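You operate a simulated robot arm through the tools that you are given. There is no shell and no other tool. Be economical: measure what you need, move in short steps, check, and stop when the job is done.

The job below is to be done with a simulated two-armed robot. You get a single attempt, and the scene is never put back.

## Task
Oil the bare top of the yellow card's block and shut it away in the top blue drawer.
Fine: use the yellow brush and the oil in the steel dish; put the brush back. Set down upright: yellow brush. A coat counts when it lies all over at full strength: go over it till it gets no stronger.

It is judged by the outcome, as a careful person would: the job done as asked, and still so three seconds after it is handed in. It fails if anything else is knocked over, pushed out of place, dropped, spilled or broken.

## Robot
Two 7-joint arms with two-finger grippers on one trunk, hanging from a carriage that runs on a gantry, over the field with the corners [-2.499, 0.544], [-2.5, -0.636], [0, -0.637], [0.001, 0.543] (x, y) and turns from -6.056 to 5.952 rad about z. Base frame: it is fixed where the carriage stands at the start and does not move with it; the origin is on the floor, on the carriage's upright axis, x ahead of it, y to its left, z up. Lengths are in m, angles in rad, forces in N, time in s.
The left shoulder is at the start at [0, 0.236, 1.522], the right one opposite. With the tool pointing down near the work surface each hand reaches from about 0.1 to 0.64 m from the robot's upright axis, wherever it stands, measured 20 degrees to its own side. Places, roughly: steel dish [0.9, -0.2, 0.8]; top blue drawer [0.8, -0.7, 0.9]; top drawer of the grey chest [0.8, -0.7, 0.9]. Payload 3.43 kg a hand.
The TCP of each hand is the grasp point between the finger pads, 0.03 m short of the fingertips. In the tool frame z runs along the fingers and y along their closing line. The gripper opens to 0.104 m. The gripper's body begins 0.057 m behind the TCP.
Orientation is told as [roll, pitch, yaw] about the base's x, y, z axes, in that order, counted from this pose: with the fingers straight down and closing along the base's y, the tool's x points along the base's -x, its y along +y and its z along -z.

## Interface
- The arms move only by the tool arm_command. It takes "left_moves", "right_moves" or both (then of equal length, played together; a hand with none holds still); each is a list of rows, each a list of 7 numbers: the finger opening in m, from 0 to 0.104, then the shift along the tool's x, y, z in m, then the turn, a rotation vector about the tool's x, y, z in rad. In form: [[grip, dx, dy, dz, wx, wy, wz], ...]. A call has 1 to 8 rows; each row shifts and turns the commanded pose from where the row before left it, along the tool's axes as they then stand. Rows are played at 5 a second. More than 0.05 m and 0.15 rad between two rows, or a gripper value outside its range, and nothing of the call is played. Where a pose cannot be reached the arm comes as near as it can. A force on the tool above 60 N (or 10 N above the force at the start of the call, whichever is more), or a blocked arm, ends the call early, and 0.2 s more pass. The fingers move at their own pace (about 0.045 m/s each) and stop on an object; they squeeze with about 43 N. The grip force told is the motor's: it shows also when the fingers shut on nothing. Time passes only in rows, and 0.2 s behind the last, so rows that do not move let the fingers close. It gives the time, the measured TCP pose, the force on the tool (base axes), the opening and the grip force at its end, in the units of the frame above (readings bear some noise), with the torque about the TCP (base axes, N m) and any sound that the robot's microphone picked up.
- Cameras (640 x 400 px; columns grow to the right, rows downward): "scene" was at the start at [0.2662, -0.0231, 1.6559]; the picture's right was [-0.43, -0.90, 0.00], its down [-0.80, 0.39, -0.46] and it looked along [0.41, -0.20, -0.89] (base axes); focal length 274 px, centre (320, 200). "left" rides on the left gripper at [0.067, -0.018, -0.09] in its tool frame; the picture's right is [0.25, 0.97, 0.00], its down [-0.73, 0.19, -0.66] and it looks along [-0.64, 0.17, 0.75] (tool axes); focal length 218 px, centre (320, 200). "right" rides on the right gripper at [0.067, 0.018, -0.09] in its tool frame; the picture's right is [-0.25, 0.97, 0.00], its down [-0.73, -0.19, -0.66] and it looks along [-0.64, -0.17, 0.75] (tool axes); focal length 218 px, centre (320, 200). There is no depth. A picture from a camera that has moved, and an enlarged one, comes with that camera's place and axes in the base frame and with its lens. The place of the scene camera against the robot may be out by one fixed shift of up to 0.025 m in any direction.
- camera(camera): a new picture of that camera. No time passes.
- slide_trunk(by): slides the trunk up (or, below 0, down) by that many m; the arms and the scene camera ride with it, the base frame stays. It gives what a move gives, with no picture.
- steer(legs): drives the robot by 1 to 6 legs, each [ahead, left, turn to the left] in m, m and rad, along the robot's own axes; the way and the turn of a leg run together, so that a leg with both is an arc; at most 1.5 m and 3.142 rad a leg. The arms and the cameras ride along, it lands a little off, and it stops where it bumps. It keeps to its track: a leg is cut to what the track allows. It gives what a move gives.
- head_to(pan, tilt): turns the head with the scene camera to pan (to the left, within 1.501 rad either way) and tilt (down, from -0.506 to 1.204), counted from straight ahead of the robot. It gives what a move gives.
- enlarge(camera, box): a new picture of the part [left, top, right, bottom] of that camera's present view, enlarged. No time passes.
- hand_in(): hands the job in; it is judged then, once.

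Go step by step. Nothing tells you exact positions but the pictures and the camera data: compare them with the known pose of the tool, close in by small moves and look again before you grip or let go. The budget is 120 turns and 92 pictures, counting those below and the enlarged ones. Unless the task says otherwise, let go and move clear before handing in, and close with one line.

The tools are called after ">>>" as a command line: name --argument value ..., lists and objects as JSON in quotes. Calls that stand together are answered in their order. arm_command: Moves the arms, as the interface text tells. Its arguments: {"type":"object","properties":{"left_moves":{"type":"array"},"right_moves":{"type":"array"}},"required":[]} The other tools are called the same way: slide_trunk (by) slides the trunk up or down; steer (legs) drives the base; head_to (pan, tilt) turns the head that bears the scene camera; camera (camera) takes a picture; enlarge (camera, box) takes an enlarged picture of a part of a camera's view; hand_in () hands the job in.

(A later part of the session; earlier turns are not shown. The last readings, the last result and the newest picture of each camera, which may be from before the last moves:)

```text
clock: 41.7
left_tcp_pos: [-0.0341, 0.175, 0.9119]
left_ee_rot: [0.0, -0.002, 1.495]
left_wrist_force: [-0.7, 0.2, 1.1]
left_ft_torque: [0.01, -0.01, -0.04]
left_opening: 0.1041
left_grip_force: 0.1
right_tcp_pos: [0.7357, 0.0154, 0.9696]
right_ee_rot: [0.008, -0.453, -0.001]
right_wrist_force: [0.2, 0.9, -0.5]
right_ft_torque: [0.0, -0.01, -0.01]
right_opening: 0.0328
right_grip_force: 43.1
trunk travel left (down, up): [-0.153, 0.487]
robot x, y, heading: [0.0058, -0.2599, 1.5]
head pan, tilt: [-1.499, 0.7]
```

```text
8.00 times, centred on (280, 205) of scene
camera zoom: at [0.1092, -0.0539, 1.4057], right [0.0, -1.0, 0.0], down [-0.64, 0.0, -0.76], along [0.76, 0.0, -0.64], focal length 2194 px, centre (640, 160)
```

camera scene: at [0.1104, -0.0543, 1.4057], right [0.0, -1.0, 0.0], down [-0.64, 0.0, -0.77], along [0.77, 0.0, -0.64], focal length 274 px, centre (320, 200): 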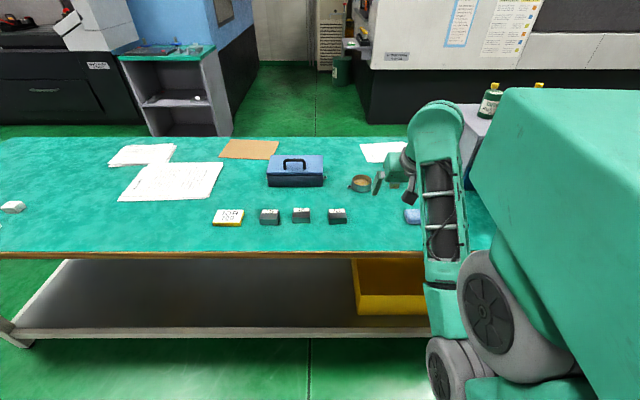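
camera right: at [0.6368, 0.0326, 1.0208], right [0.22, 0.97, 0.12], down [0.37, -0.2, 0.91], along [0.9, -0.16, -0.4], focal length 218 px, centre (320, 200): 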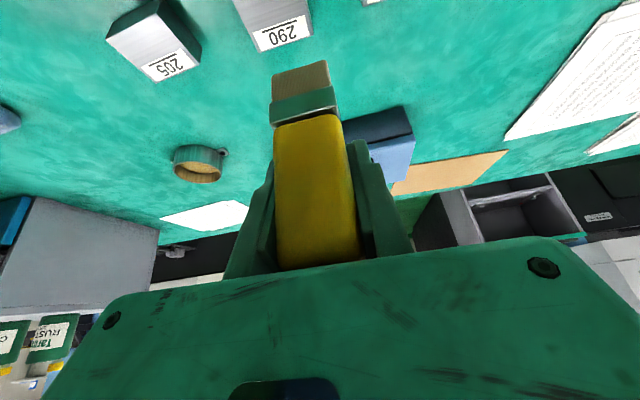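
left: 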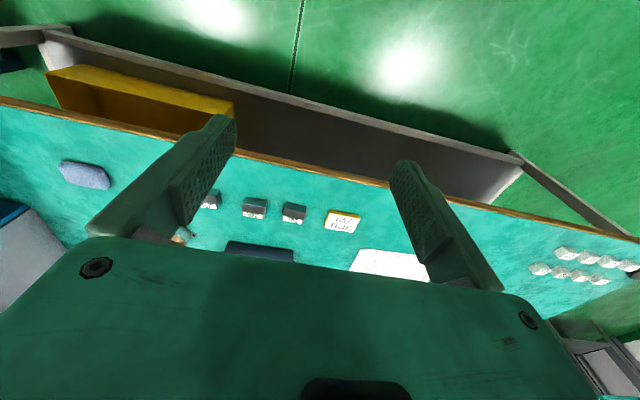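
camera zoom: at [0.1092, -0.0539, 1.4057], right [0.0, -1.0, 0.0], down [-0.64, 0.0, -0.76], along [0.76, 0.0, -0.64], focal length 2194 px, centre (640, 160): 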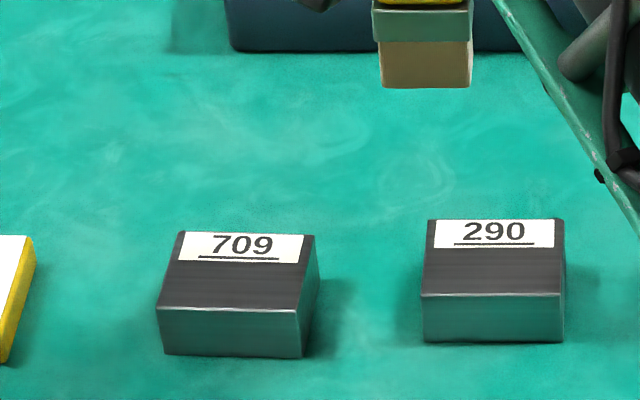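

From the scene camera the coat is hard to tell apart from its neighbour. I'll draw the hand back so the hand camera can see the top of 709.

>>> arm_command --right_moves '[[0, 0.03, 0.02, -0.0146, 0, 0, 0], [0, 0.03, 0.02, -0.0146, 0, 0, 0], [0, 0.03, 0.02, -0.0146, 0, 0, 0], [0, 0, 0, 0, 0, 0, 0]]'

>>> camera --camera "right"

>>> enlarge --camera "right" --box '[180, 0, 340, 100]'

```text
clock: 42.7
left_tcp_pos: [-0.0323, 0.1741, 0.9125]
left_ee_rot: [-0.001, -0.003, 1.495]
left_wrist_force: [0.2, 0.5, 0.3]
left_ft_torque: [-0.01, 0.02, 0.0]
left_opening: 0.1038
left_grip_force: 0.0
right_tcp_pos: [0.6357, 0.0739, 0.971]
right_ee_rot: [0.007, -0.451, 0.0]
right_wrist_force: [-0.4, 0.0, -0.7]
right_ft_torque: [0.0, -0.03, -0.01]
right_opening: 0.0327
right_grip_force: 42.9
trunk travel left (down, up): [-0.153, 0.487]
robot x, y, heading: [-0.0016, -0.2551, 1.495]
head pan, tilt: [-1.499, 0.7]
```

```text
61 pictures are left
camera right: at [0.5374, 0.0906, 1.0213], right [0.22, 0.97, 0.12], down [0.37, -0.2, 0.91], along [0.9, -0.16, -0.4], focal length 218 px, centre (320, 200)
```

right: 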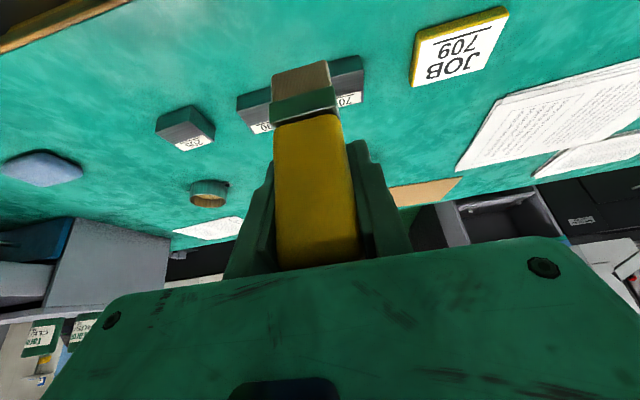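

```text
4.00 times, centred on (260, 50) of right
camera zoom: at [0.5374, 0.0906, 1.0213], right [0.22, 0.97, 0.12], down [0.37, -0.2, 0.91], along [0.9, -0.16, -0.4], focal length 873 px, centre (560, 800)
```

zoom: 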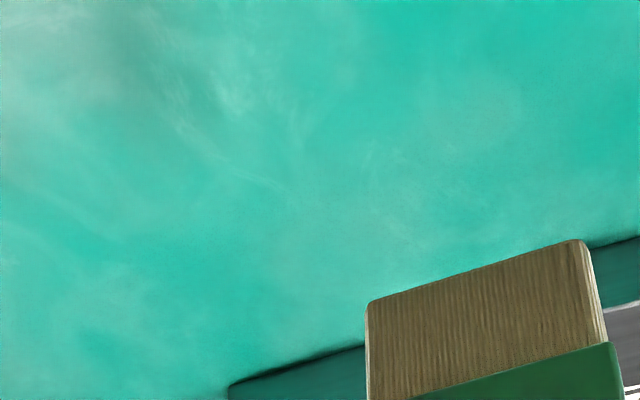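

The brush hides the block, so I'll move sideways.

>>> arm_command --right_moves '[[0, -0.02, 0.045, 0.01, 0, 0, 0], [0, 0, 0.045, 0, 0, 0, 0], [0, 0, 0, 0, 0, 0, 0]]'

>>> enlarge --camera "right" --box '[100, 0, 320, 137]'

```text
refused: row 1 steps farther than a row can; nothing moved
```

```text
2.91 times, centred on (210, 68) of right
camera zoom: at [0.5374, 0.0906, 1.0213], right [0.22, 0.97, 0.12], down [0.37, -0.2, 0.91], along [0.9, -0.16, -0.4], focal length 635 px, centre (640, 582)
```

zoom: 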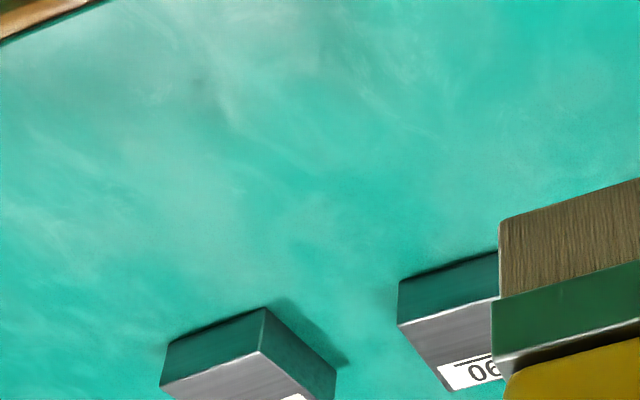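

>>> arm_command --right_moves '[[0, 0, 0.045, 0, 0, 0, 0], [0, 0, 0.045, 0, 0, 0, 0], [0, -0.025, 0, 0.012, 0, 0, 0], [0, 0, 0, 0, 0, 0, 0]]'

>>> enlarge --camera "right" --box '[100, 0, 320, 137]'

```text
clock: 43.7
left_tcp_pos: [-0.0353, 0.1744, 0.9127]
left_ee_rot: [0.001, -0.003, 1.497]
left_wrist_force: [1.1, 0.1, -0.6]
left_ft_torque: [-0.01, -0.05, 0.0]
left_opening: 0.104
left_grip_force: 0.1
right_tcp_pos: [0.6633, 0.1632, 0.9721]
right_ee_rot: [0.009, -0.451, 0.0]
right_wrist_force: [-0.4, -0.1, -0.9]
right_ft_torque: [-0.02, -0.05, -0.05]
right_opening: 0.0328
right_grip_force: 42.9
trunk travel left (down, up): [-0.153, 0.487]
robot x, y, heading: [-0.0, -0.2581, 1.5]
head pan, tilt: [-1.499, 0.7]
```

```text
2.91 times, centred on (210, 68) of right
camera zoom: at [0.5642, 0.1808, 1.0236], right [0.22, 0.97, 0.12], down [0.37, -0.2, 0.91], along [0.9, -0.16, -0.4], focal length 635 px, centre (640, 582)
```

zoom: 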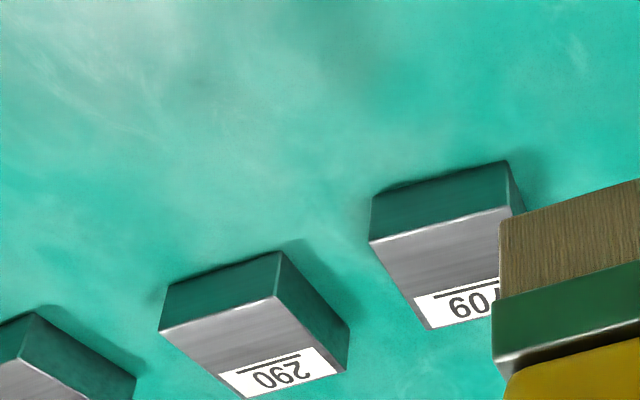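

I see no clear coat on 709. Redoing the oil level, it sits at about bench +0.019 m, so the first dip was barely deep enough. I'll check the surface in one closer picture before dipping again.

>>> enlarge --camera "right" --box '[150, 50, 290, 137]'

```text
4.57 times, centred on (220, 94) of right
camera zoom: at [0.5642, 0.1808, 1.0236], right [0.22, 0.97, 0.12], down [0.37, -0.2, 0.91], along [0.9, -0.16, -0.4], focal length 998 px, centre (777, 687)
```

zoom: 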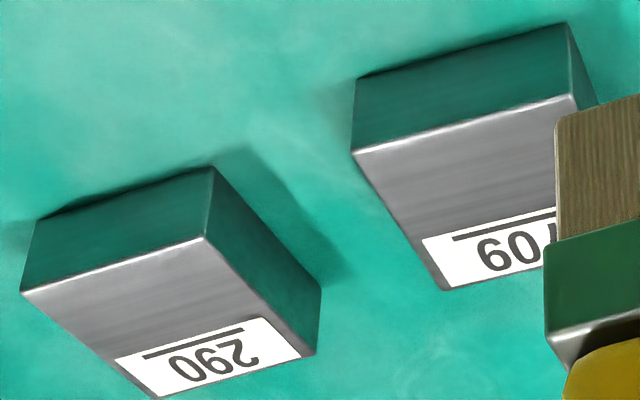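

There's no oil on it, so I'll go back to the dish by the same path and dip deeper.

>>> arm_command --right_moves '[[0, -0.041, 0, 0.02, 0, 0, 0], [0, -0.041, 0, 0.02, 0, 0, 0], [0, -0.041, 0, 0.02, 0, 0, 0], [0, 0, -0.0465, 0, 0, 0, 0], [0, 0, -0.0465, 0, 0, 0, 0], [0, 0, -0.0465, 0, 0, 0, 0], [0, 0, -0.0465, 0, 0, 0, 0]]'

>>> arm_command --right_moves '[[0, 0, -0.0465, 0, 0, 0, 0], [0, 0, -0.0465, 0, 0, 0, 0], [0, 0, -0.0465, 0, 0, 0, 0], [0, 0, -0.0465, 0, 0, 0, 0], [0, -0.032, 0, 0.0156, 0, 0, 0], [0, -0.032, 0, 0.0156, 0, 0, 0], [0, -0.032, 0, 0.0156, 0, 0, 0], [0, 0, 0, 0, 0, 0, 0]]'

```text
clock: 45.3
left_tcp_pos: [-0.0343, 0.1732, 0.9128]
left_ee_rot: [-0.001, -0.002, 1.494]
left_wrist_force: [0.6, -0.7, -0.3]
left_ft_torque: [-0.02, -0.01, -0.01]
left_opening: 0.1039
left_grip_force: 0.0
right_tcp_pos: [0.8016, -0.0219, 0.9708]
right_ee_rot: [0.007, -0.452, 0.001]
right_wrist_force: [0.1, 0.0, -0.6]
right_ft_torque: [-0.02, -0.01, -0.02]
right_opening: 0.0328
right_grip_force: 42.7
trunk travel left (down, up): [-0.153, 0.487]
robot x, y, heading: [0.0005, -0.259, 1.493]
head pan, tilt: [-1.499, 0.7]
```

```text
clock: 47.1
left_tcp_pos: [-0.0352, 0.175, 0.9129]
left_ee_rot: [0.0, -0.003, 1.495]
left_wrist_force: [-0.1, -0.7, 0.3]
left_ft_torque: [0.04, -0.01, -0.03]
left_opening: 0.1041
left_grip_force: 0.1
right_tcp_pos: [0.9082, -0.2078, 0.9684]
right_ee_rot: [0.006, -0.451, 0.002]
right_wrist_force: [0.3, 0.0, -1.1]
right_ft_torque: [0.01, -0.03, 0.0]
right_opening: 0.0327
right_grip_force: 43.1
trunk travel left (down, up): [-0.153, 0.487]
robot x, y, heading: [0.0022, -0.2574, 1.496]
head pan, tilt: [-1.499, 0.7]
```

Now I'm above the dish and will dip to bench +0.006.

>>> arm_command --right_moves '[[0, 0.0131, 0, 0.027, 0, 0, 0], [0, 0.0131, 0, 0.027, 0, 0, 0], [0, 0.0131, 0, 0.027, 0, 0, 0], [0, 0.0088, 0, 0.018, 0, 0, 0], [0, 0.0043, 0, 0.009, 0, 0, 0], [0, 0, 0, 0, 0, 0, 0]]'

>>> enlarge --camera "scene" --box '[320, 140, 420, 202]'

```text
clock: 48.5
left_tcp_pos: [-0.0323, 0.1741, 0.9125]
left_ee_rot: [-0.002, -0.004, 1.494]
left_wrist_force: [0.6, 0.6, -0.4]
left_ft_torque: [-0.04, 0.01, 0.0]
left_opening: 0.104
left_grip_force: 0.1
right_tcp_pos: [0.9126, -0.205, 0.8545]
right_ee_rot: [0.006, -0.463, 0.0]
right_wrist_force: [-6.0, -1.0, 24.0]
right_ft_torque: [-0.28, 0.85, -0.05]
right_opening: 0.0331
right_grip_force: 42.6
trunk travel left (down, up): [-0.153, 0.487]
robot x, y, heading: [0.0009, -0.2602, 1.5]
head pan, tilt: [-1.499, 0.7]
```

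```text
6.40 times, centred on (370, 171) of scene
camera zoom: at [0.1105, -0.0541, 1.4062], right [0.0, -1.0, 0.0], down [-0.64, 0.0, -0.77], along [0.77, 0.0, -0.64], focal length 1755 px, centre (0, 386)
```

zoom: 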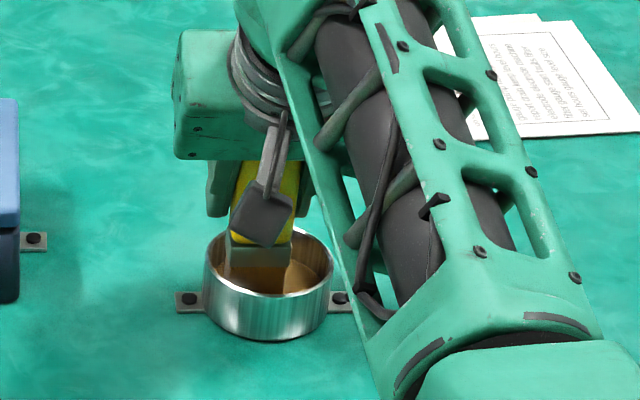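

The bristles met the dish floor (24 N), so they are surely in the oil now. I'll lift, let it drip, and inspect the bristles.

>>> arm_command --right_moves '[[0, -0.0044, 0, -0.009, 0, 0, 0], [0, 0, 0, 0, 0, 0, 0], [0, -0.0124, 0, -0.0255, 0, 0, 0], [0, -0.0124, 0, -0.0255, 0, 0, 0], [0, -0.0124, 0, -0.0255, 0, 0, 0], [0, 0, 0, 0, 0, 0, 0], [0, 0, 0, 0, 0, 0, 0], [0, 0, 0, 0, 0, 0, 0]]'

>>> enlarge --camera "right" --box '[220, 20, 380, 120]'

>>> enlarge --camera "scene" --box '[320, 140, 420, 202]'

```text
clock: 50.3
left_tcp_pos: [-0.0337, 0.1741, 0.9129]
left_ee_rot: [0.002, -0.004, 1.495]
left_wrist_force: [-0.2, -0.3, 0.1]
left_ft_torque: [0.0, 0.01, 0.05]
left_opening: 0.1041
left_grip_force: 0.2
right_tcp_pos: [0.9091, -0.2049, 0.9433]
right_ee_rot: [0.008, -0.451, 0.002]
right_wrist_force: [0.3, -0.2, -0.3]
right_ft_torque: [0.0, -0.03, 0.01]
right_opening: 0.0329
right_grip_force: 43.1
trunk travel left (down, up): [-0.153, 0.487]
robot x, y, heading: [-0.0004, -0.2572, 1.494]
head pan, tilt: [-1.499, 0.7]
```

```text
4.00 times, centred on (300, 70) of right
camera zoom: at [0.8103, -0.189, 0.9947], right [0.22, 0.97, 0.12], down [0.37, -0.2, 0.91], along [0.9, -0.16, -0.4], focal length 873 px, centre (400, 720)
```

zoom: 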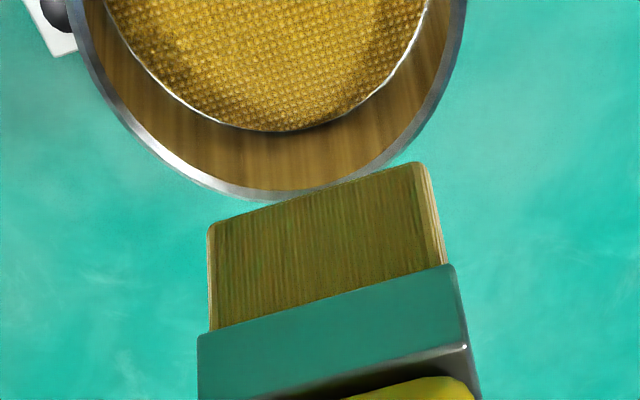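

```text
6.40 times, centred on (370, 171) of scene
camera zoom: at [0.1094, -0.0541, 1.4057], right [0.0, -1.0, 0.0], down [-0.64, 0.0, -0.76], along [0.76, 0.0, -0.64], focal length 1755 px, centre (0, 386)
```

zoom: 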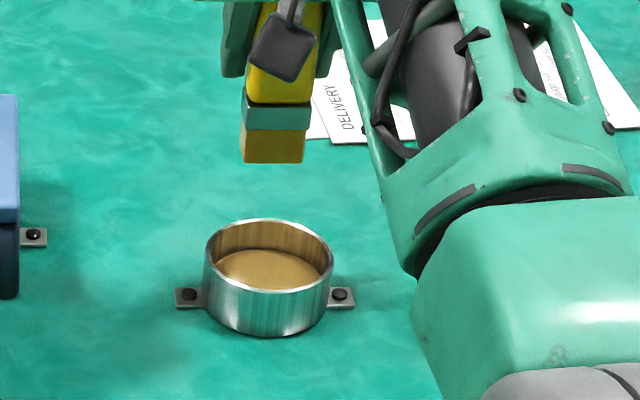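

The dish holds an oil pad that needs pressing, and the bristles are now golden. I'll carry the brush back to 709 by the same path.

>>> arm_command --right_moves '[[0, 0.032, 0, -0.0156, 0, 0, 0], [0, 0.032, 0, -0.0156, 0, 0, 0], [0, 0.032, 0, -0.0156, 0, 0, 0], [0, 0, 0.045, 0, 0, 0, 0], [0, 0, 0.045, 0, 0, 0, 0], [0, 0, 0.045, 0, 0, 0, 0], [0, 0, 0.045, 0, 0, 0, 0]]'

>>> arm_command --right_moves '[[0, 0, 0.045, 0, 0, 0, 0], [0, 0, 0.045, 0, 0, 0, 0], [0, 0, 0.03, 0, 0, 0, 0], [0, 0.033, 0, -0.0161, 0, 0, 0], [0, 0.033, 0, -0.0161, 0, 0, 0], [0, 0.013, 0, 0.0269, 0, 0, 0], [0, 0.0131, 0, 0.0269, 0, 0, 0], [0, 0, 0, 0, 0, 0, 0]]'

>>> enlarge --camera "right" --box '[220, 10, 380, 110]'

```text
clock: 51.9
left_tcp_pos: [-0.0335, 0.1752, 0.9133]
left_ee_rot: [0.0, -0.004, 1.497]
left_wrist_force: [0.3, 0.3, 0.9]
left_ft_torque: [-0.02, -0.03, 0.01]
left_opening: 0.1039
left_grip_force: 0.0
right_tcp_pos: [0.802, -0.0236, 0.946]
right_ee_rot: [0.01, -0.451, -0.001]
right_wrist_force: [0.6, -0.1, -1.1]
right_ft_torque: [0.01, -0.01, 0.0]
right_opening: 0.0328
right_grip_force: 42.7
trunk travel left (down, up): [-0.153, 0.487]
robot x, y, heading: [0.0023, -0.2565, 1.494]
head pan, tilt: [-1.499, 0.7]
```

```text
clock: 53.7
left_tcp_pos: [-0.0319, 0.1747, 0.912]
left_ee_rot: [-0.001, -0.003, 1.496]
left_wrist_force: [-0.3, -0.4, -0.3]
left_ft_torque: [-0.04, 0.0, -0.02]
left_opening: 0.104
left_grip_force: 0.1
right_tcp_pos: [0.7275, 0.0943, 0.8868]
right_ee_rot: [0.009, -0.455, -0.003]
right_wrist_force: [0.2, -0.1, -1.0]
right_ft_torque: [0.03, -0.02, 0.03]
right_opening: 0.0328
right_grip_force: 43.0
trunk travel left (down, up): [-0.153, 0.487]
robot x, y, heading: [0.0001, -0.26, 1.494]
head pan, tilt: [-1.499, 0.7]
```

```text
4.00 times, centred on (300, 60) of right
camera zoom: at [0.6289, 0.1111, 0.9388], right [0.22, 0.97, 0.12], down [0.37, -0.2, 0.91], along [0.9, -0.16, -0.4], focal length 873 px, centre (400, 760)
```

zoom: 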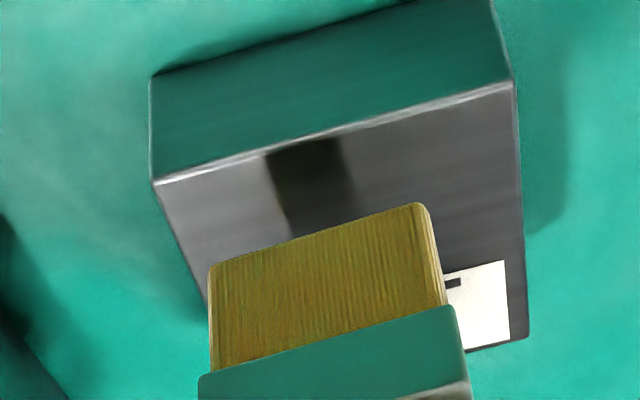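

The bristles hover about 2 cm above the bare strip. I'll lower to contact and stroke in lanes from the near edge toward the label.

>>> arm_command --right_moves '[[0, 0.0041, -0.004, 0.0085, 0, 0, 0], [0, 0.0041, -0.005, 0.0085, 0, 0, 0], [0, 0, 0.009, 0, 0, 0, 0], [0, 0, 0.009, 0, 0, 0, 0], [0, 0, 0.008, 0, 0, 0, 0], [0, -0.0045, 0, 0.0022, 0, 0, 0], [0, 0, -0.009, 0, 0, 0, 0], [0, 0, -0.009, 0, 0, 0, 0]]'

>>> arm_command --right_moves '[[0, 0, -0.008, 0, 0, 0, 0], [0, -0.0027, 0, 0.0013, 0, 0, 0], [0, 0, 0.009, 0, 0, 0, 0], [0, 0, 0.009, 0, 0, 0, 0], [0, 0, 0.008, 0, 0, 0, 0], [0, -0.022, 0, -0.045, 0, 0, 0], [0, 0.01, 0.04, -0.025, 0, 0, 0], [0, 0.0, 0.02, 0, 0, 0, 0]]'

>>> enlarge --camera "scene" --box '[240, 180, 320, 230]'

>>> camera --camera "right"

```text
clock: 55.5
left_tcp_pos: [-0.0323, 0.1765, 0.913]
left_ee_rot: [-0.003, -0.003, 1.495]
left_wrist_force: [-0.5, 0.5, 0.6]
left_ft_torque: [0.01, 0.01, -0.02]
left_opening: 0.104
left_grip_force: 0.0
right_tcp_pos: [0.7346, 0.0937, 0.8699]
right_ee_rot: [0.01, -0.453, -0.002]
right_wrist_force: [-1.3, 1.7, 9.3]
right_ft_torque: [-0.01, 0.2, -0.05]
right_opening: 0.0326
right_grip_force: 42.7
trunk travel left (down, up): [-0.153, 0.487]
robot x, y, heading: [0.0033, -0.2595, 1.495]
head pan, tilt: [-1.499, 0.7]
```

```text
clock: 57.3
left_tcp_pos: [-0.0339, 0.1742, 0.9119]
left_ee_rot: [-0.002, -0.004, 1.495]
left_wrist_force: [-0.1, -0.7, 0.0]
left_ft_torque: [-0.01, 0.04, 0.01]
left_opening: 0.104
left_grip_force: 0.0
right_tcp_pos: [0.7162, 0.1719, 0.9381]
right_ee_rot: [0.006, -0.451, -0.002]
right_wrist_force: [0.3, 0.5, -0.9]
right_ft_torque: [0.02, 0.0, 0.0]
right_opening: 0.0328
right_grip_force: 43.3
trunk travel left (down, up): [-0.153, 0.487]
robot x, y, heading: [-0.0017, -0.2584, 1.496]
head pan, tilt: [-1.499, 0.7]
```

```text
8.00 times, centred on (280, 205) of scene
camera zoom: at [0.1098, -0.0542, 1.4057], right [0.0, -1.0, 0.0], down [-0.64, 0.0, -0.77], along [0.77, 0.0, -0.64], focal length 2194 px, centre (640, 160)
```

zoom: 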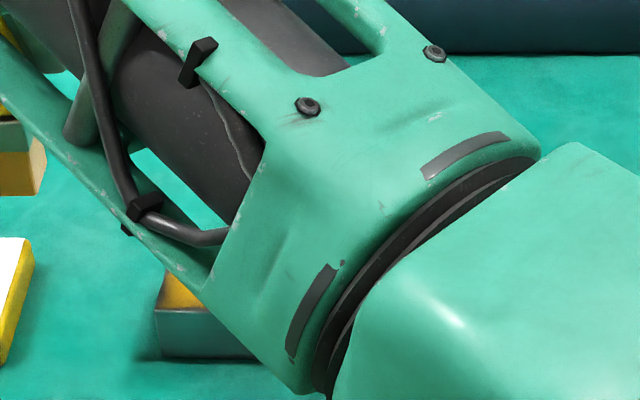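

```text
51 pictures are left
camera right: at [0.6174, 0.1881, 0.988], right [0.23, 0.97, 0.12], down [0.37, -0.2, 0.91], along [0.9, -0.16, -0.4], focal length 218 px, centre (320, 200)
```

right: 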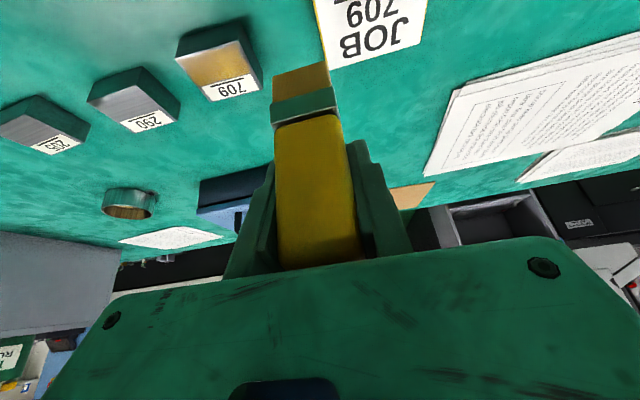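

Oil is now going onto 709. I'll look at how it covers.

>>> enlarge --camera "right" --box '[165, 10, 285, 110]'

```text
4.00 times, centred on (225, 60) of right
camera zoom: at [0.6174, 0.1881, 0.988], right [0.23, 0.97, 0.12], down [0.37, -0.2, 0.91], along [0.9, -0.16, -0.4], focal length 873 px, centre (700, 760)
```

zoom: 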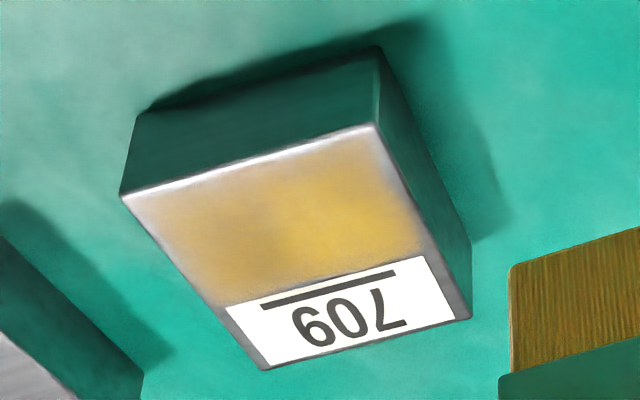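

The coat is strongest in the middle and weak toward the edges and the -y side. I'll make wider strokes across the whole bare strip.

>>> arm_command --right_moves '[[0, -0.009, -0.028, 0.0044, 0, 0, 0], [0, 0, -0.028, 0, 0, 0, 0], [0, 0.0201, 0, 0.0413, 0, 0, 0], [0, 0.0101, 0, 0.0207, 0, 0, 0], [0, 0, -0.009, 0, 0, 0, 0], [0, 0, -0.009, 0, 0, 0, 0], [0, 0, -0.009, 0, 0, 0, 0], [0, 0, -0.009, 0, 0, 0, 0]]'

>>> arm_command --right_moves '[[0, -0.0045, 0, 0.0022, 0, 0, 0], [0, 0, 0.009, 0, 0, 0, 0], [0, 0, 0.009, 0, 0, 0, 0], [0, 0, 0.009, 0, 0, 0, 0], [0, 0, 0.009, 0, 0, 0, 0], [0, -0.0036, 0, 0.0018, 0, 0, 0], [0, 0, -0.009, 0, 0, 0, 0], [0, 0, -0.009, 0, 0, 0, 0]]'

>>> arm_command --right_moves '[[0, 0, -0.009, 0, 0, 0, 0], [0, 0, -0.009, 0, 0, 0, 0], [0, 0.0081, 0, -0.004, 0, 0, 0], [0, 0, 0.008, 0, 0, 0, 0], [0, 0, 0.008, 0, 0, 0, 0], [0, -0.022, 0, -0.045, 0, 0, 0], [0, 0.01, 0.045, -0.015, 0, 0, 0], [0, 0.0, 0.045, -0.005, 0, 0, 0]]'

>>> enlarge --camera "right" --box '[165, 10, 285, 110]'

```text
clock: 59.1
left_tcp_pos: [-0.0325, 0.1753, 0.913]
left_ee_rot: [-0.002, -0.003, 1.495]
left_wrist_force: [0.2, 0.0, 0.9]
left_ft_torque: [-0.02, -0.01, 0.0]
left_opening: 0.104
left_grip_force: 0.1
right_tcp_pos: [0.7273, 0.0813, 0.8691]
right_ee_rot: [0.011, -0.456, -0.001]
right_wrist_force: [-0.6, 3.0, 13.5]
right_ft_torque: [0.04, 0.23, -0.05]
right_opening: 0.0328
right_grip_force: 42.9
trunk travel left (down, up): [-0.153, 0.487]
robot x, y, heading: [0.0013, -0.258, 1.5]
head pan, tilt: [-1.499, 0.7]
```

```text
clock: 60.9
left_tcp_pos: [-0.0318, 0.1765, 0.9117]
left_ee_rot: [-0.001, -0.004, 1.496]
left_wrist_force: [0.3, 0.5, -0.5]
left_ft_torque: [-0.02, 0.02, -0.02]
left_opening: 0.1039
left_grip_force: 0.1
right_tcp_pos: [0.737, 0.0981, 0.869]
right_ee_rot: [0.01, -0.454, 0.0]
right_wrist_force: [-2.6, 4.3, 17.0]
right_ft_torque: [-0.03, 0.36, -0.07]
right_opening: 0.033
right_grip_force: 42.7
trunk travel left (down, up): [-0.153, 0.487]
robot x, y, heading: [0.0022, -0.2553, 1.499]
head pan, tilt: [-1.499, 0.7]
```

```text
clock: 62.7
left_tcp_pos: [-0.0314, 0.1753, 0.9128]
left_ee_rot: [-0.003, -0.004, 1.496]
left_wrist_force: [-0.8, 0.6, 0.1]
left_ft_torque: [-0.01, -0.01, 0.01]
left_opening: 0.1041
left_grip_force: 0.1
right_tcp_pos: [0.7085, 0.1869, 0.9327]
right_ee_rot: [0.005, -0.451, 0.0]
right_wrist_force: [0.5, 0.3, -1.2]
right_ft_torque: [-0.02, -0.02, 0.02]
right_opening: 0.0327
right_grip_force: 43.0
trunk travel left (down, up): [-0.153, 0.487]
robot x, y, heading: [0.0003, -0.2571, 1.497]
head pan, tilt: [-1.499, 0.7]
```

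```text
4.00 times, centred on (225, 60) of right
camera zoom: at [0.6094, 0.203, 0.9832], right [0.22, 0.97, 0.12], down [0.37, -0.2, 0.91], along [0.9, -0.16, -0.4], focal length 873 px, centre (700, 760)
```

zoom: 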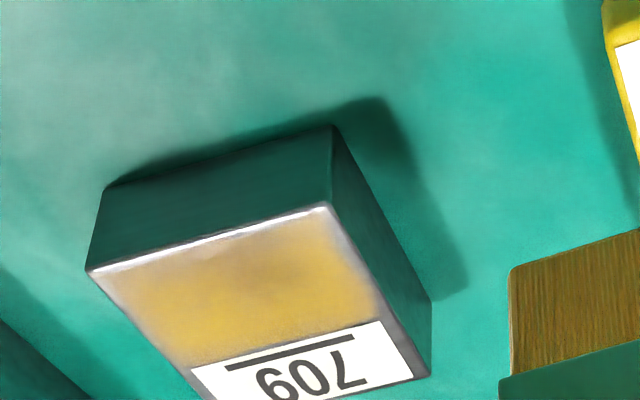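

It's nearly even but paler at the rims, and the brush looks drier. I'll reload it on the pad.

>>> arm_command --right_moves '[[0, -0.0131, 0, -0.027, 0, 0, 0], [0, -0.0414, 0, 0.0202, 0, 0, 0], [0, -0.0414, 0, 0.0202, 0, 0, 0], [0, 0, -0.049, 0, 0, 0, 0], [0, 0, -0.049, 0, 0, 0, 0], [0, 0, -0.049, 0, 0, 0, 0], [0, 0, -0.049, 0, 0, 0, 0], [0, 0, -0.049, 0, 0, 0, 0]]'

>>> arm_command --right_moves '[[0, 0, -0.049, 0, 0, 0, 0], [0, 0, -0.049, 0, 0, 0, 0], [0, 0, -0.049, 0, 0, 0, 0], [0, -0.032, 0, 0.0156, 0, 0, 0], [0, -0.032, 0, 0.0156, 0, 0, 0], [0, -0.032, 0, 0.0156, 0, 0, 0], [0, 0, 0, 0, 0, 0, 0]]'

```text
clock: 64.5
left_tcp_pos: [-0.0344, 0.1738, 0.9125]
left_ee_rot: [0.0, -0.004, 1.495]
left_wrist_force: [0.6, 0.2, -0.4]
left_ft_torque: [-0.03, 0.0, 0.01]
left_opening: 0.1039
left_grip_force: 0.0
right_tcp_pos: [0.8006, -0.061, 0.9601]
right_ee_rot: [0.008, -0.453, -0.001]
right_wrist_force: [-0.3, -0.4, -0.7]
right_ft_torque: [0.04, 0.0, 0.0]
right_opening: 0.0328
right_grip_force: 43.1
trunk travel left (down, up): [-0.153, 0.487]
robot x, y, heading: [0.0024, -0.2604, 1.496]
head pan, tilt: [-1.499, 0.7]
```

```text
clock: 66.1
left_tcp_pos: [-0.0351, 0.1756, 0.9121]
left_ee_rot: [0.001, -0.004, 1.495]
left_wrist_force: [-0.4, 0.7, 0.7]
left_ft_torque: [0.01, -0.03, 0.01]
left_opening: 0.1039
left_grip_force: 0.1
right_tcp_pos: [0.9076, -0.2076, 0.9581]
right_ee_rot: [0.006, -0.45, 0.0]
right_wrist_force: [-0.2, 0.2, -0.2]
right_ft_torque: [0.0, -0.03, 0.0]
right_opening: 0.0326
right_grip_force: 42.7
trunk travel left (down, up): [-0.153, 0.487]
robot x, y, heading: [-0.0029, -0.2594, 1.496]
head pan, tilt: [-1.499, 0.7]
```

I'm over the dish and will press onto the pad, then lift.

>>> arm_command --right_moves '[[0, 0.0115, 0, 0.0236, 0, 0, 0], [0, 0.0115, 0, 0.0236, 0, 0, 0], [0, 0.0115, 0, 0.0236, 0, 0, 0], [0, 0.0115, 0, 0.0236, 0, 0, 0], [0, 0, 0.004, 0, 0, 0, 0], [0, 0, -0.004, 0, 0, 0, 0]]'

>>> arm_command --right_moves '[[0, -0.0131, 0, -0.027, 0, 0, 0], [0, -0.0131, 0, -0.027, 0, 0, 0], [0, -0.0131, 0, -0.027, 0, 0, 0], [0, 0, 0, 0, 0, 0, 0], [0, 0, 0, 0, 0, 0, 0], [0, 0.032, 0, -0.0156, 0, 0, 0], [0, 0.032, 0, -0.0156, 0, 0, 0], [0, 0.032, 0, -0.0156, 0, 0, 0]]'

>>> arm_command --right_moves '[[0, 0, 0.045, 0, 0, 0, 0], [0, 0, 0.045, 0, 0, 0, 0], [0, 0, 0.045, 0, 0, 0, 0], [0, 0, 0.045, 0, 0, 0, 0], [0, 0, 0.045, 0, 0, 0, 0], [0, 0, 0.045, 0, 0, 0, 0], [0, 0.033, 0.015, -0.0161, 0, 0, 0], [0, 0.033, 0.013, -0.0161, 0, 0, 0]]'

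>>> arm_command --right_moves '[[0, 0.013, 0, 0.0225, 0, 0, 0], [0, 0.0105, 0, 0.0225, 0, 0, 0], [0, 0, 0, 0, 0, 0, 0]]'

>>> enlarge --camera "right" --box '[220, 10, 380, 110]'

```text
clock: 67.5
left_tcp_pos: [-0.0324, 0.175, 0.9119]
left_ee_rot: [-0.003, -0.004, 1.496]
left_wrist_force: [0.3, 0.3, 1.0]
left_ft_torque: [0.0, -0.03, 0.01]
left_opening: 0.104
left_grip_force: 0.1
right_tcp_pos: [0.9084, -0.2066, 0.8545]
right_ee_rot: [0.009, -0.454, -0.001]
right_wrist_force: [-0.7, 1.4, 5.5]
right_ft_torque: [0.0, 0.08, -0.04]
right_opening: 0.0328
right_grip_force: 42.9
trunk travel left (down, up): [-0.153, 0.487]
robot x, y, heading: [0.0013, -0.2583, 1.501]
head pan, tilt: [-1.499, 0.7]
```

```text
clock: 69.3
left_tcp_pos: [-0.0355, 0.1752, 0.9124]
left_ee_rot: [0.001, -0.003, 1.495]
left_wrist_force: [0.5, -0.5, 0.5]
left_ft_torque: [0.0, 0.0, 0.03]
left_opening: 0.1036
left_grip_force: 0.1
right_tcp_pos: [0.7992, -0.2075, 0.9427]
right_ee_rot: [0.007, -0.453, -0.002]
right_wrist_force: [0.0, 0.7, 0.2]
right_ft_torque: [0.0, -0.04, -0.02]
right_opening: 0.0327
right_grip_force: 43.3
trunk travel left (down, up): [-0.153, 0.487]
robot x, y, heading: [-0.0, -0.2592, 1.498]
head pan, tilt: [-1.499, 0.7]
```

```text
clock: 71.1
left_tcp_pos: [-0.0348, 0.1758, 0.9131]
left_ee_rot: [0.0, -0.002, 1.495]
left_wrist_force: [0.0, -0.7, 0.5]
left_ft_torque: [-0.02, 0.01, 0.0]
left_opening: 0.1043
left_grip_force: 0.0
right_tcp_pos: [0.7254, 0.0896, 0.9445]
right_ee_rot: [0.008, -0.453, -0.001]
right_wrist_force: [-0.2, 0.1, -1.0]
right_ft_torque: [-0.04, -0.03, 0.0]
right_opening: 0.033
right_grip_force: 42.3
trunk travel left (down, up): [-0.153, 0.487]
robot x, y, heading: [0.0014, -0.2598, 1.495]
head pan, tilt: [-1.499, 0.7]
```

```text
clock: 71.9
left_tcp_pos: [-0.0324, 0.174, 0.9126]
left_ee_rot: [0.0, -0.004, 1.497]
left_wrist_force: [0.5, -0.1, 0.0]
left_ft_torque: [-0.03, 0.02, 0.0]
left_opening: 0.1041
left_grip_force: 0.1
right_tcp_pos: [0.7251, 0.0913, 0.8951]
right_ee_rot: [0.009, -0.452, 0.001]
right_wrist_force: [0.3, -0.1, -0.7]
right_ft_torque: [0.0, -0.01, -0.01]
right_opening: 0.0328
right_grip_force: 42.9
trunk travel left (down, up): [-0.153, 0.487]
robot x, y, heading: [0.0016, -0.2547, 1.493]
head pan, tilt: [-1.499, 0.7]
```

```text
4.00 times, centred on (300, 60) of right
camera zoom: at [0.6262, 0.1074, 0.946], right [0.22, 0.97, 0.12], down [0.37, -0.2, 0.91], along [0.9, -0.16, -0.4], focal length 873 px, centre (400, 760)
```

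zoom: 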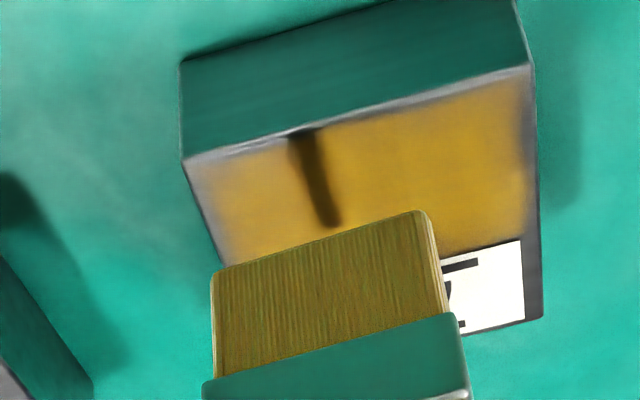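

Good coat in the middle, weaker on the -y side and at the rims. I'll go over it fully in crossed lanes with the fresh load.

>>> arm_command --right_moves '[[0, 0.0055, -0.007, 0.0112, 0, 0, 0], [0, 0.0055, -0.007, 0.0112, 0, 0, 0], [0, -0.0045, 0, 0.0022, 0, 0, 0], [0, -0.0045, 0, 0.0022, 0, 0, 0], [0, -0.0036, 0, 0.0018, 0, 0, 0], [0, 0, 0.008, 0, 0, 0, 0], [0, 0.0063, 0, -0.0031, 0, 0, 0], [0, 0.0063, 0, -0.0031, 0, 0, 0]]'

>>> arm_command --right_moves '[[0, 0, 0.0085, 0, 0, 0, 0], [0, 0, 0.0085, 0, 0, 0, 0], [0, 0, 0.0085, 0, 0, 0, 0], [0, 0, 0.0085, 0, 0, 0, 0], [0, -0.0042, 0, 0.0021, 0, 0, 0], [0, -0.0042, 0, 0.0021, 0, 0, 0], [0, -0.0042, 0, 0.0021, 0, 0, 0], [0, 0, -0.009, 0, 0, 0, 0]]'

>>> arm_command --right_moves '[[0, 0, -0.0085, 0, 0, 0, 0], [0, 0, -0.0085, 0, 0, 0, 0], [0, 0, -0.0085, 0, 0, 0, 0], [0, 0, -0.0085, 0, 0, 0, 0], [0, 0.0063, 0, -0.0031, 0, 0, 0], [0, 0, 0.0105, 0, 0, 0, 0], [0, 0, 0.0105, 0, 0, 0, 0], [0, 0, 0.0105, 0, 0, 0, 0]]'

>>> arm_command --right_moves '[[0, 0, 0.0105, 0, 0, 0, 0], [0, 0.0072, 0, -0.0035, 0, 0, 0], [0, 0, -0.0105, 0, 0, 0, 0], [0, 0, -0.0105, 0, 0, 0, 0], [0, 0, -0.0105, 0, 0, 0, 0], [0, 0, -0.0105, 0, 0, 0, 0], [0, -0.0131, 0, -0.027, 0, 0, 0], [0, -0.0131, 0, -0.027, 0, 0, 0]]'

>>> arm_command --right_moves '[[0, 0.005, 0.04, -0.0025, 0, 0, 0], [0, 0.01, 0.045, -0.005, 0, 0, 0], [0, 0, 0.03, 0, 0, 0, 0], [0, 0, 0, 0, 0, 0, 0]]'

>>> enlarge --camera "right" --box '[165, 10, 285, 110]'

```text
clock: 73.7
left_tcp_pos: [-0.0332, 0.174, 0.9131]
left_ee_rot: [0.0, -0.005, 1.497]
left_wrist_force: [-1.0, 0.9, -0.3]
left_ft_torque: [-0.02, 0.0, -0.05]
left_opening: 0.1039
left_grip_force: 0.0
right_tcp_pos: [0.7252, 0.0847, 0.8695]
right_ee_rot: [0.006, -0.45, 0.0]
right_wrist_force: [-0.5, -0.1, -0.9]
right_ft_torque: [-0.01, -0.01, 0.01]
right_opening: 0.0328
right_grip_force: 42.7
trunk travel left (down, up): [-0.153, 0.487]
robot x, y, heading: [0.0008, -0.2588, 1.495]
head pan, tilt: [-1.499, 0.7]
```

```text
clock: 75.5
left_tcp_pos: [-0.0339, 0.1739, 0.912]
left_ee_rot: [0.0, -0.001, 1.496]
left_wrist_force: [0.4, 0.0, -0.1]
left_ft_torque: [0.02, 0.0, -0.02]
left_opening: 0.1041
left_grip_force: 0.0
right_tcp_pos: [0.7391, 0.1103, 0.8693]
right_ee_rot: [0.008, -0.453, 0.0]
right_wrist_force: [0.3, -0.1, -0.9]
right_ft_torque: [0.02, -0.02, -0.01]
right_opening: 0.0328
right_grip_force: 43.2
trunk travel left (down, up): [-0.153, 0.487]
robot x, y, heading: [0.0029, -0.2557, 1.49]
head pan, tilt: [-1.499, 0.7]
```

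```text
clock: 77.3
left_tcp_pos: [-0.0345, 0.175, 0.9114]
left_ee_rot: [0.001, -0.005, 1.494]
left_wrist_force: [0.3, -0.4, -0.7]
left_ft_torque: [-0.03, 0.01, 0.02]
left_opening: 0.104
left_grip_force: 0.2
right_tcp_pos: [0.732, 0.1067, 0.8709]
right_ee_rot: [0.007, -0.452, -0.001]
right_wrist_force: [0.8, -0.4, -1.0]
right_ft_torque: [0.01, 0.02, 0.0]
right_opening: 0.0325
right_grip_force: 43.4
trunk travel left (down, up): [-0.153, 0.487]
robot x, y, heading: [-0.0032, -0.2591, 1.496]
head pan, tilt: [-1.499, 0.7]
```

```text
clock: 79.1
left_tcp_pos: [-0.0331, 0.1752, 0.9125]
left_ee_rot: [0.0, -0.004, 1.495]
left_wrist_force: [0.6, 0.1, 0.6]
left_ft_torque: [-0.04, -0.01, -0.03]
left_opening: 0.104
left_grip_force: 0.1
right_tcp_pos: [0.7242, 0.0753, 0.9282]
right_ee_rot: [0.007, -0.451, -0.002]
right_wrist_force: [0.1, 0.2, -1.4]
right_ft_torque: [0.02, -0.01, -0.03]
right_opening: 0.0328
right_grip_force: 42.3
trunk travel left (down, up): [-0.153, 0.487]
robot x, y, heading: [-0.0001, -0.2593, 1.499]
head pan, tilt: [-1.499, 0.7]
```

```text
clock: 80.1
left_tcp_pos: [-0.0344, 0.1729, 0.9131]
left_ee_rot: [-0.001, -0.002, 1.495]
left_wrist_force: [-0.9, -0.3, 0.4]
left_ft_torque: [0.03, -0.01, -0.03]
left_opening: 0.1042
left_grip_force: 0.0
right_tcp_pos: [0.7078, 0.1888, 0.9297]
right_ee_rot: [0.006, -0.453, 0.0]
right_wrist_force: [-0.7, -0.3, -0.6]
right_ft_torque: [0.0, -0.04, -0.02]
right_opening: 0.0328
right_grip_force: 42.9
trunk travel left (down, up): [-0.153, 0.487]
robot x, y, heading: [-0.0035, -0.2536, 1.499]
head pan, tilt: [-1.499, 0.7]
```

```text
4.00 times, centred on (225, 60) of right
camera zoom: at [0.6078, 0.2059, 0.9807], right [0.23, 0.97, 0.12], down [0.37, -0.2, 0.91], along [0.9, -0.16, -0.4], focal length 873 px, centre (700, 760)
```

zoom: 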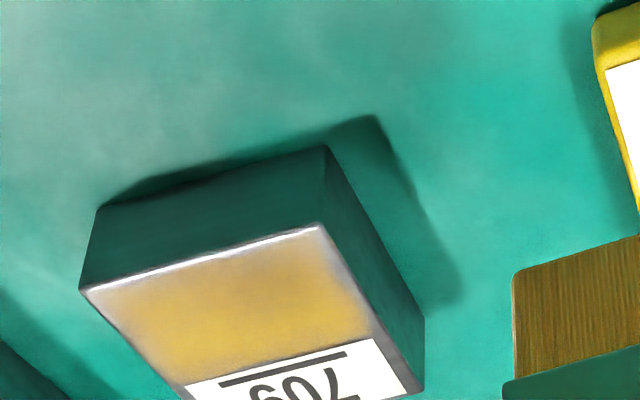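

That pass never touched (no force), because the brush has slid up a little in the grip. I'll return and find contact again.

>>> arm_command --right_moves '[[0, 0, -0.04, 0, 0, 0, 0], [0, -0.008, -0.04, 0.004, 0, 0, 0], [0, -0.0075, -0.032, 0.0036, 0, 0, 0], [0, 0.0131, 0, 0.027, 0, 0, 0], [0, 0.0131, 0, 0.027, 0, 0, 0], [0, 0.0013, 0, 0.0027, 0, 0, 0]]'

>>> arm_command --right_moves '[[0, 0.0009, 0, 0.0018, 0, 0, 0], [0, 0, 0, 0, 0, 0, 0]]'

>>> enlarge --camera "right" --box '[220, 10, 380, 110]'

```text
clock: 81.5
left_tcp_pos: [-0.0318, 0.1741, 0.9136]
left_ee_rot: [-0.003, -0.003, 1.494]
left_wrist_force: [-0.4, 0.2, -0.1]
left_ft_torque: [-0.02, 0.02, 0.02]
left_opening: 0.104
left_grip_force: 0.0
right_tcp_pos: [0.7261, 0.0794, 0.8693]
right_ee_rot: [0.011, -0.457, -0.001]
right_wrist_force: [-2.5, -2.2, 10.5]
right_ft_torque: [-0.16, 0.25, -0.01]
right_opening: 0.0328
right_grip_force: 43.0
trunk travel left (down, up): [-0.153, 0.487]
robot x, y, heading: [-0.0001, -0.2564, 1.497]
head pan, tilt: [-1.499, 0.7]
```

```text
clock: 82.1
left_tcp_pos: [-0.0321, 0.1748, 0.9127]
left_ee_rot: [-0.002, -0.003, 1.497]
left_wrist_force: [0.0, -0.9, 0.1]
left_ft_torque: [0.02, 0.01, -0.01]
left_opening: 0.104
left_grip_force: 0.1
right_tcp_pos: [0.726, 0.0805, 0.869]
right_ee_rot: [0.012, -0.459, -0.001]
right_wrist_force: [-9.0, -5.6, 26.3]
right_ft_torque: [-0.46, 0.8, 0.0]
right_opening: 0.0331
right_grip_force: 42.8
trunk travel left (down, up): [-0.153, 0.487]
robot x, y, heading: [0.0004, -0.2568, 1.498]
head pan, tilt: [-1.499, 0.7]
```

```text
4.00 times, centred on (300, 60) of right
camera zoom: at [0.6271, 0.0961, 0.9201], right [0.22, 0.97, 0.12], down [0.36, -0.2, 0.91], along [0.9, -0.16, -0.4], focal length 873 px, centre (400, 760)
```

zoom: 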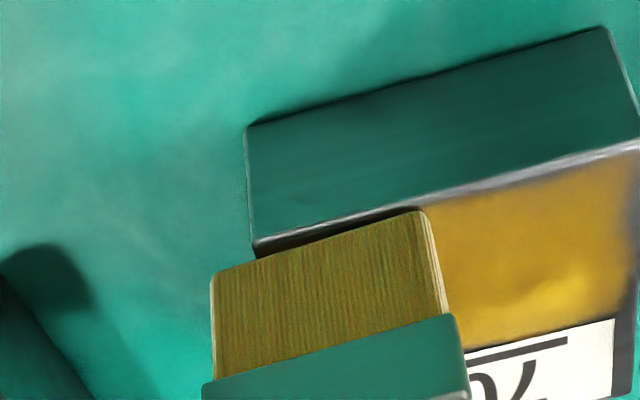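

Contact is stiff, so about 2 mm sets the force. I'll ease off slightly and run the crossed lanes.

>>> arm_command --right_moves '[[0, -0.0009, 0, -0.0018, 0, 0, 0], [0, -0.0045, 0, 0.0022, 0, 0, 0], [0, -0.0045, 0, 0.0022, 0, 0, 0], [0, -0.0036, 0, 0.0018, 0, 0, 0], [0, 0, 0.008, 0, 0, 0, 0], [0, 0.0063, 0, -0.0031, 0, 0, 0], [0, 0.0063, 0, -0.0031, 0, 0, 0], [0, 0, 0, 0, 0, 0, 0]]'

>>> arm_command --right_moves '[[0, 0, 0.0085, 0, 0, 0, 0], [0, 0, 0.0085, 0, 0, 0, 0], [0, 0, 0.0085, 0, 0, 0, 0], [0, 0, 0.0085, 0, 0, 0, 0], [0, -0.0042, 0, 0.0021, 0, 0, 0], [0, -0.0042, 0, 0.0021, 0, 0, 0], [0, -0.0042, 0, 0.0021, 0, 0, 0], [0, 0, -0.009, 0, 0, 0, 0]]'

>>> arm_command --right_moves '[[0, 0, -0.0085, 0, 0, 0, 0], [0, 0, -0.0085, 0, 0, 0, 0], [0, 0, -0.0085, 0, 0, 0, 0], [0, 0, -0.0085, 0, 0, 0, 0], [0, 0.0063, 0, -0.0031, 0, 0, 0], [0, 0, 0.0105, 0, 0, 0, 0], [0, 0, 0.0105, 0, 0, 0, 0], [0, 0, 0.0105, 0, 0, 0, 0]]'

>>> arm_command --right_moves '[[0, 0, 0.0105, 0, 0, 0, 0], [0, 0.0072, 0, -0.0035, 0, 0, 0], [0, 0, -0.0105, 0, 0, 0, 0], [0, 0, -0.0105, 0, 0, 0, 0], [0, 0, -0.0105, 0, 0, 0, 0], [0, 0, -0.0105, 0, 0, 0, 0], [0, -0.0131, 0, -0.027, 0, 0, 0], [0, -0.0131, 0, -0.027, 0, 0, 0]]'

>>> arm_command --right_moves '[[0, 0.02, 0.04, -0.01, 0, 0, 0], [0, 0.01, 0.045, -0.005, 0, 0, 0], [0, 0, 0.03, 0, 0, 0, 0], [0, 0, 0, 0, 0, 0, 0]]'

>>> enlarge --camera "right" --box '[165, 30, 285, 130]'

```text
clock: 83.9
left_tcp_pos: [-0.0315, 0.1765, 0.9136]
left_ee_rot: [-0.006, -0.003, 1.497]
left_wrist_force: [-0.2, -0.8, 1.4]
left_ft_torque: [0.0, 0.01, 0.0]
left_opening: 0.1038
left_grip_force: 0.0
right_tcp_pos: [0.7278, 0.0889, 0.8688]
right_ee_rot: [0.009, -0.456, -0.001]
right_wrist_force: [3.5, 0.3, 17.0]
right_ft_torque: [-0.23, -0.17, 0.05]
right_opening: 0.0327
right_grip_force: 42.7
trunk travel left (down, up): [-0.153, 0.487]
robot x, y, heading: [0.0003, -0.2588, 1.493]
head pan, tilt: [-1.499, 0.7]
```

```text
clock: 85.7
left_tcp_pos: [-0.0314, 0.1757, 0.9134]
left_ee_rot: [-0.003, -0.002, 1.495]
left_wrist_force: [0.6, -1.4, -0.5]
left_ft_torque: [-0.02, -0.03, 0.0]
left_opening: 0.104
left_grip_force: 0.0
right_tcp_pos: [0.7404, 0.1149, 0.8695]
right_ee_rot: [0.011, -0.455, -0.002]
right_wrist_force: [-0.1, 6.1, 18.7]
right_ft_torque: [0.12, 0.09, -0.04]
right_opening: 0.0328
right_grip_force: 43.6
trunk travel left (down, up): [-0.153, 0.487]
robot x, y, heading: [-0.0018, -0.2599, 1.496]
head pan, tilt: [-1.499, 0.7]
```

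```text
clock: 87.5
left_tcp_pos: [-0.031, 0.1746, 0.9131]
left_ee_rot: [-0.001, -0.003, 1.496]
left_wrist_force: [0.7, 0.1, 0.5]
left_ft_torque: [0.03, -0.03, -0.03]
left_opening: 0.104
left_grip_force: 0.0
right_tcp_pos: [0.7343, 0.1086, 0.8692]
right_ee_rot: [0.008, -0.456, -0.001]
right_wrist_force: [0.2, -5.6, 20.0]
right_ft_torque: [-0.53, 0.08, 0.04]
right_opening: 0.0327
right_grip_force: 43.1
trunk travel left (down, up): [-0.153, 0.487]
robot x, y, heading: [0.0009, -0.2605, 1.499]
head pan, tilt: [-1.499, 0.7]
```

```text
clock: 89.3
left_tcp_pos: [-0.0333, 0.1754, 0.9131]
left_ee_rot: [-0.002, -0.002, 1.495]
left_wrist_force: [0.8, 0.8, 0.1]
left_ft_torque: [0.01, -0.02, 0.01]
left_opening: 0.1038
left_grip_force: 0.0
right_tcp_pos: [0.7245, 0.0764, 0.9259]
right_ee_rot: [0.007, -0.449, 0.001]
right_wrist_force: [0.2, -0.7, -0.3]
right_ft_torque: [-0.04, -0.02, -0.02]
right_opening: 0.0327
right_grip_force: 43.0
trunk travel left (down, up): [-0.153, 0.487]
robot x, y, heading: [0.0032, -0.2574, 1.499]
head pan, tilt: [-1.499, 0.7]
```

```text
clock: 90.3
left_tcp_pos: [-0.0337, 0.1731, 0.9118]
left_ee_rot: [0.0, -0.002, 1.495]
left_wrist_force: [-0.4, -1.0, -0.2]
left_ft_torque: [0.01, 0.01, 0.01]
left_opening: 0.104
left_grip_force: 0.0
right_tcp_pos: [0.6907, 0.1917, 0.928]
right_ee_rot: [0.008, -0.452, 0.0]
right_wrist_force: [-0.4, -0.8, -0.6]
right_ft_torque: [0.02, -0.05, 0.01]
right_opening: 0.0328
right_grip_force: 42.9
trunk travel left (down, up): [-0.153, 0.487]
robot x, y, heading: [0.0014, -0.2579, 1.49]
head pan, tilt: [-1.499, 0.7]
```

```text
4.00 times, centred on (225, 80) of right
camera zoom: at [0.5908, 0.2083, 0.9795], right [0.23, 0.97, 0.12], down [0.37, -0.2, 0.91], along [0.9, -0.16, -0.4], focal length 873 px, centre (700, 680)
```

zoom: 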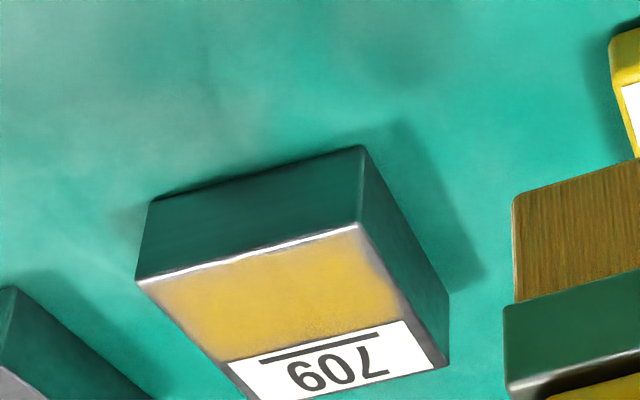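

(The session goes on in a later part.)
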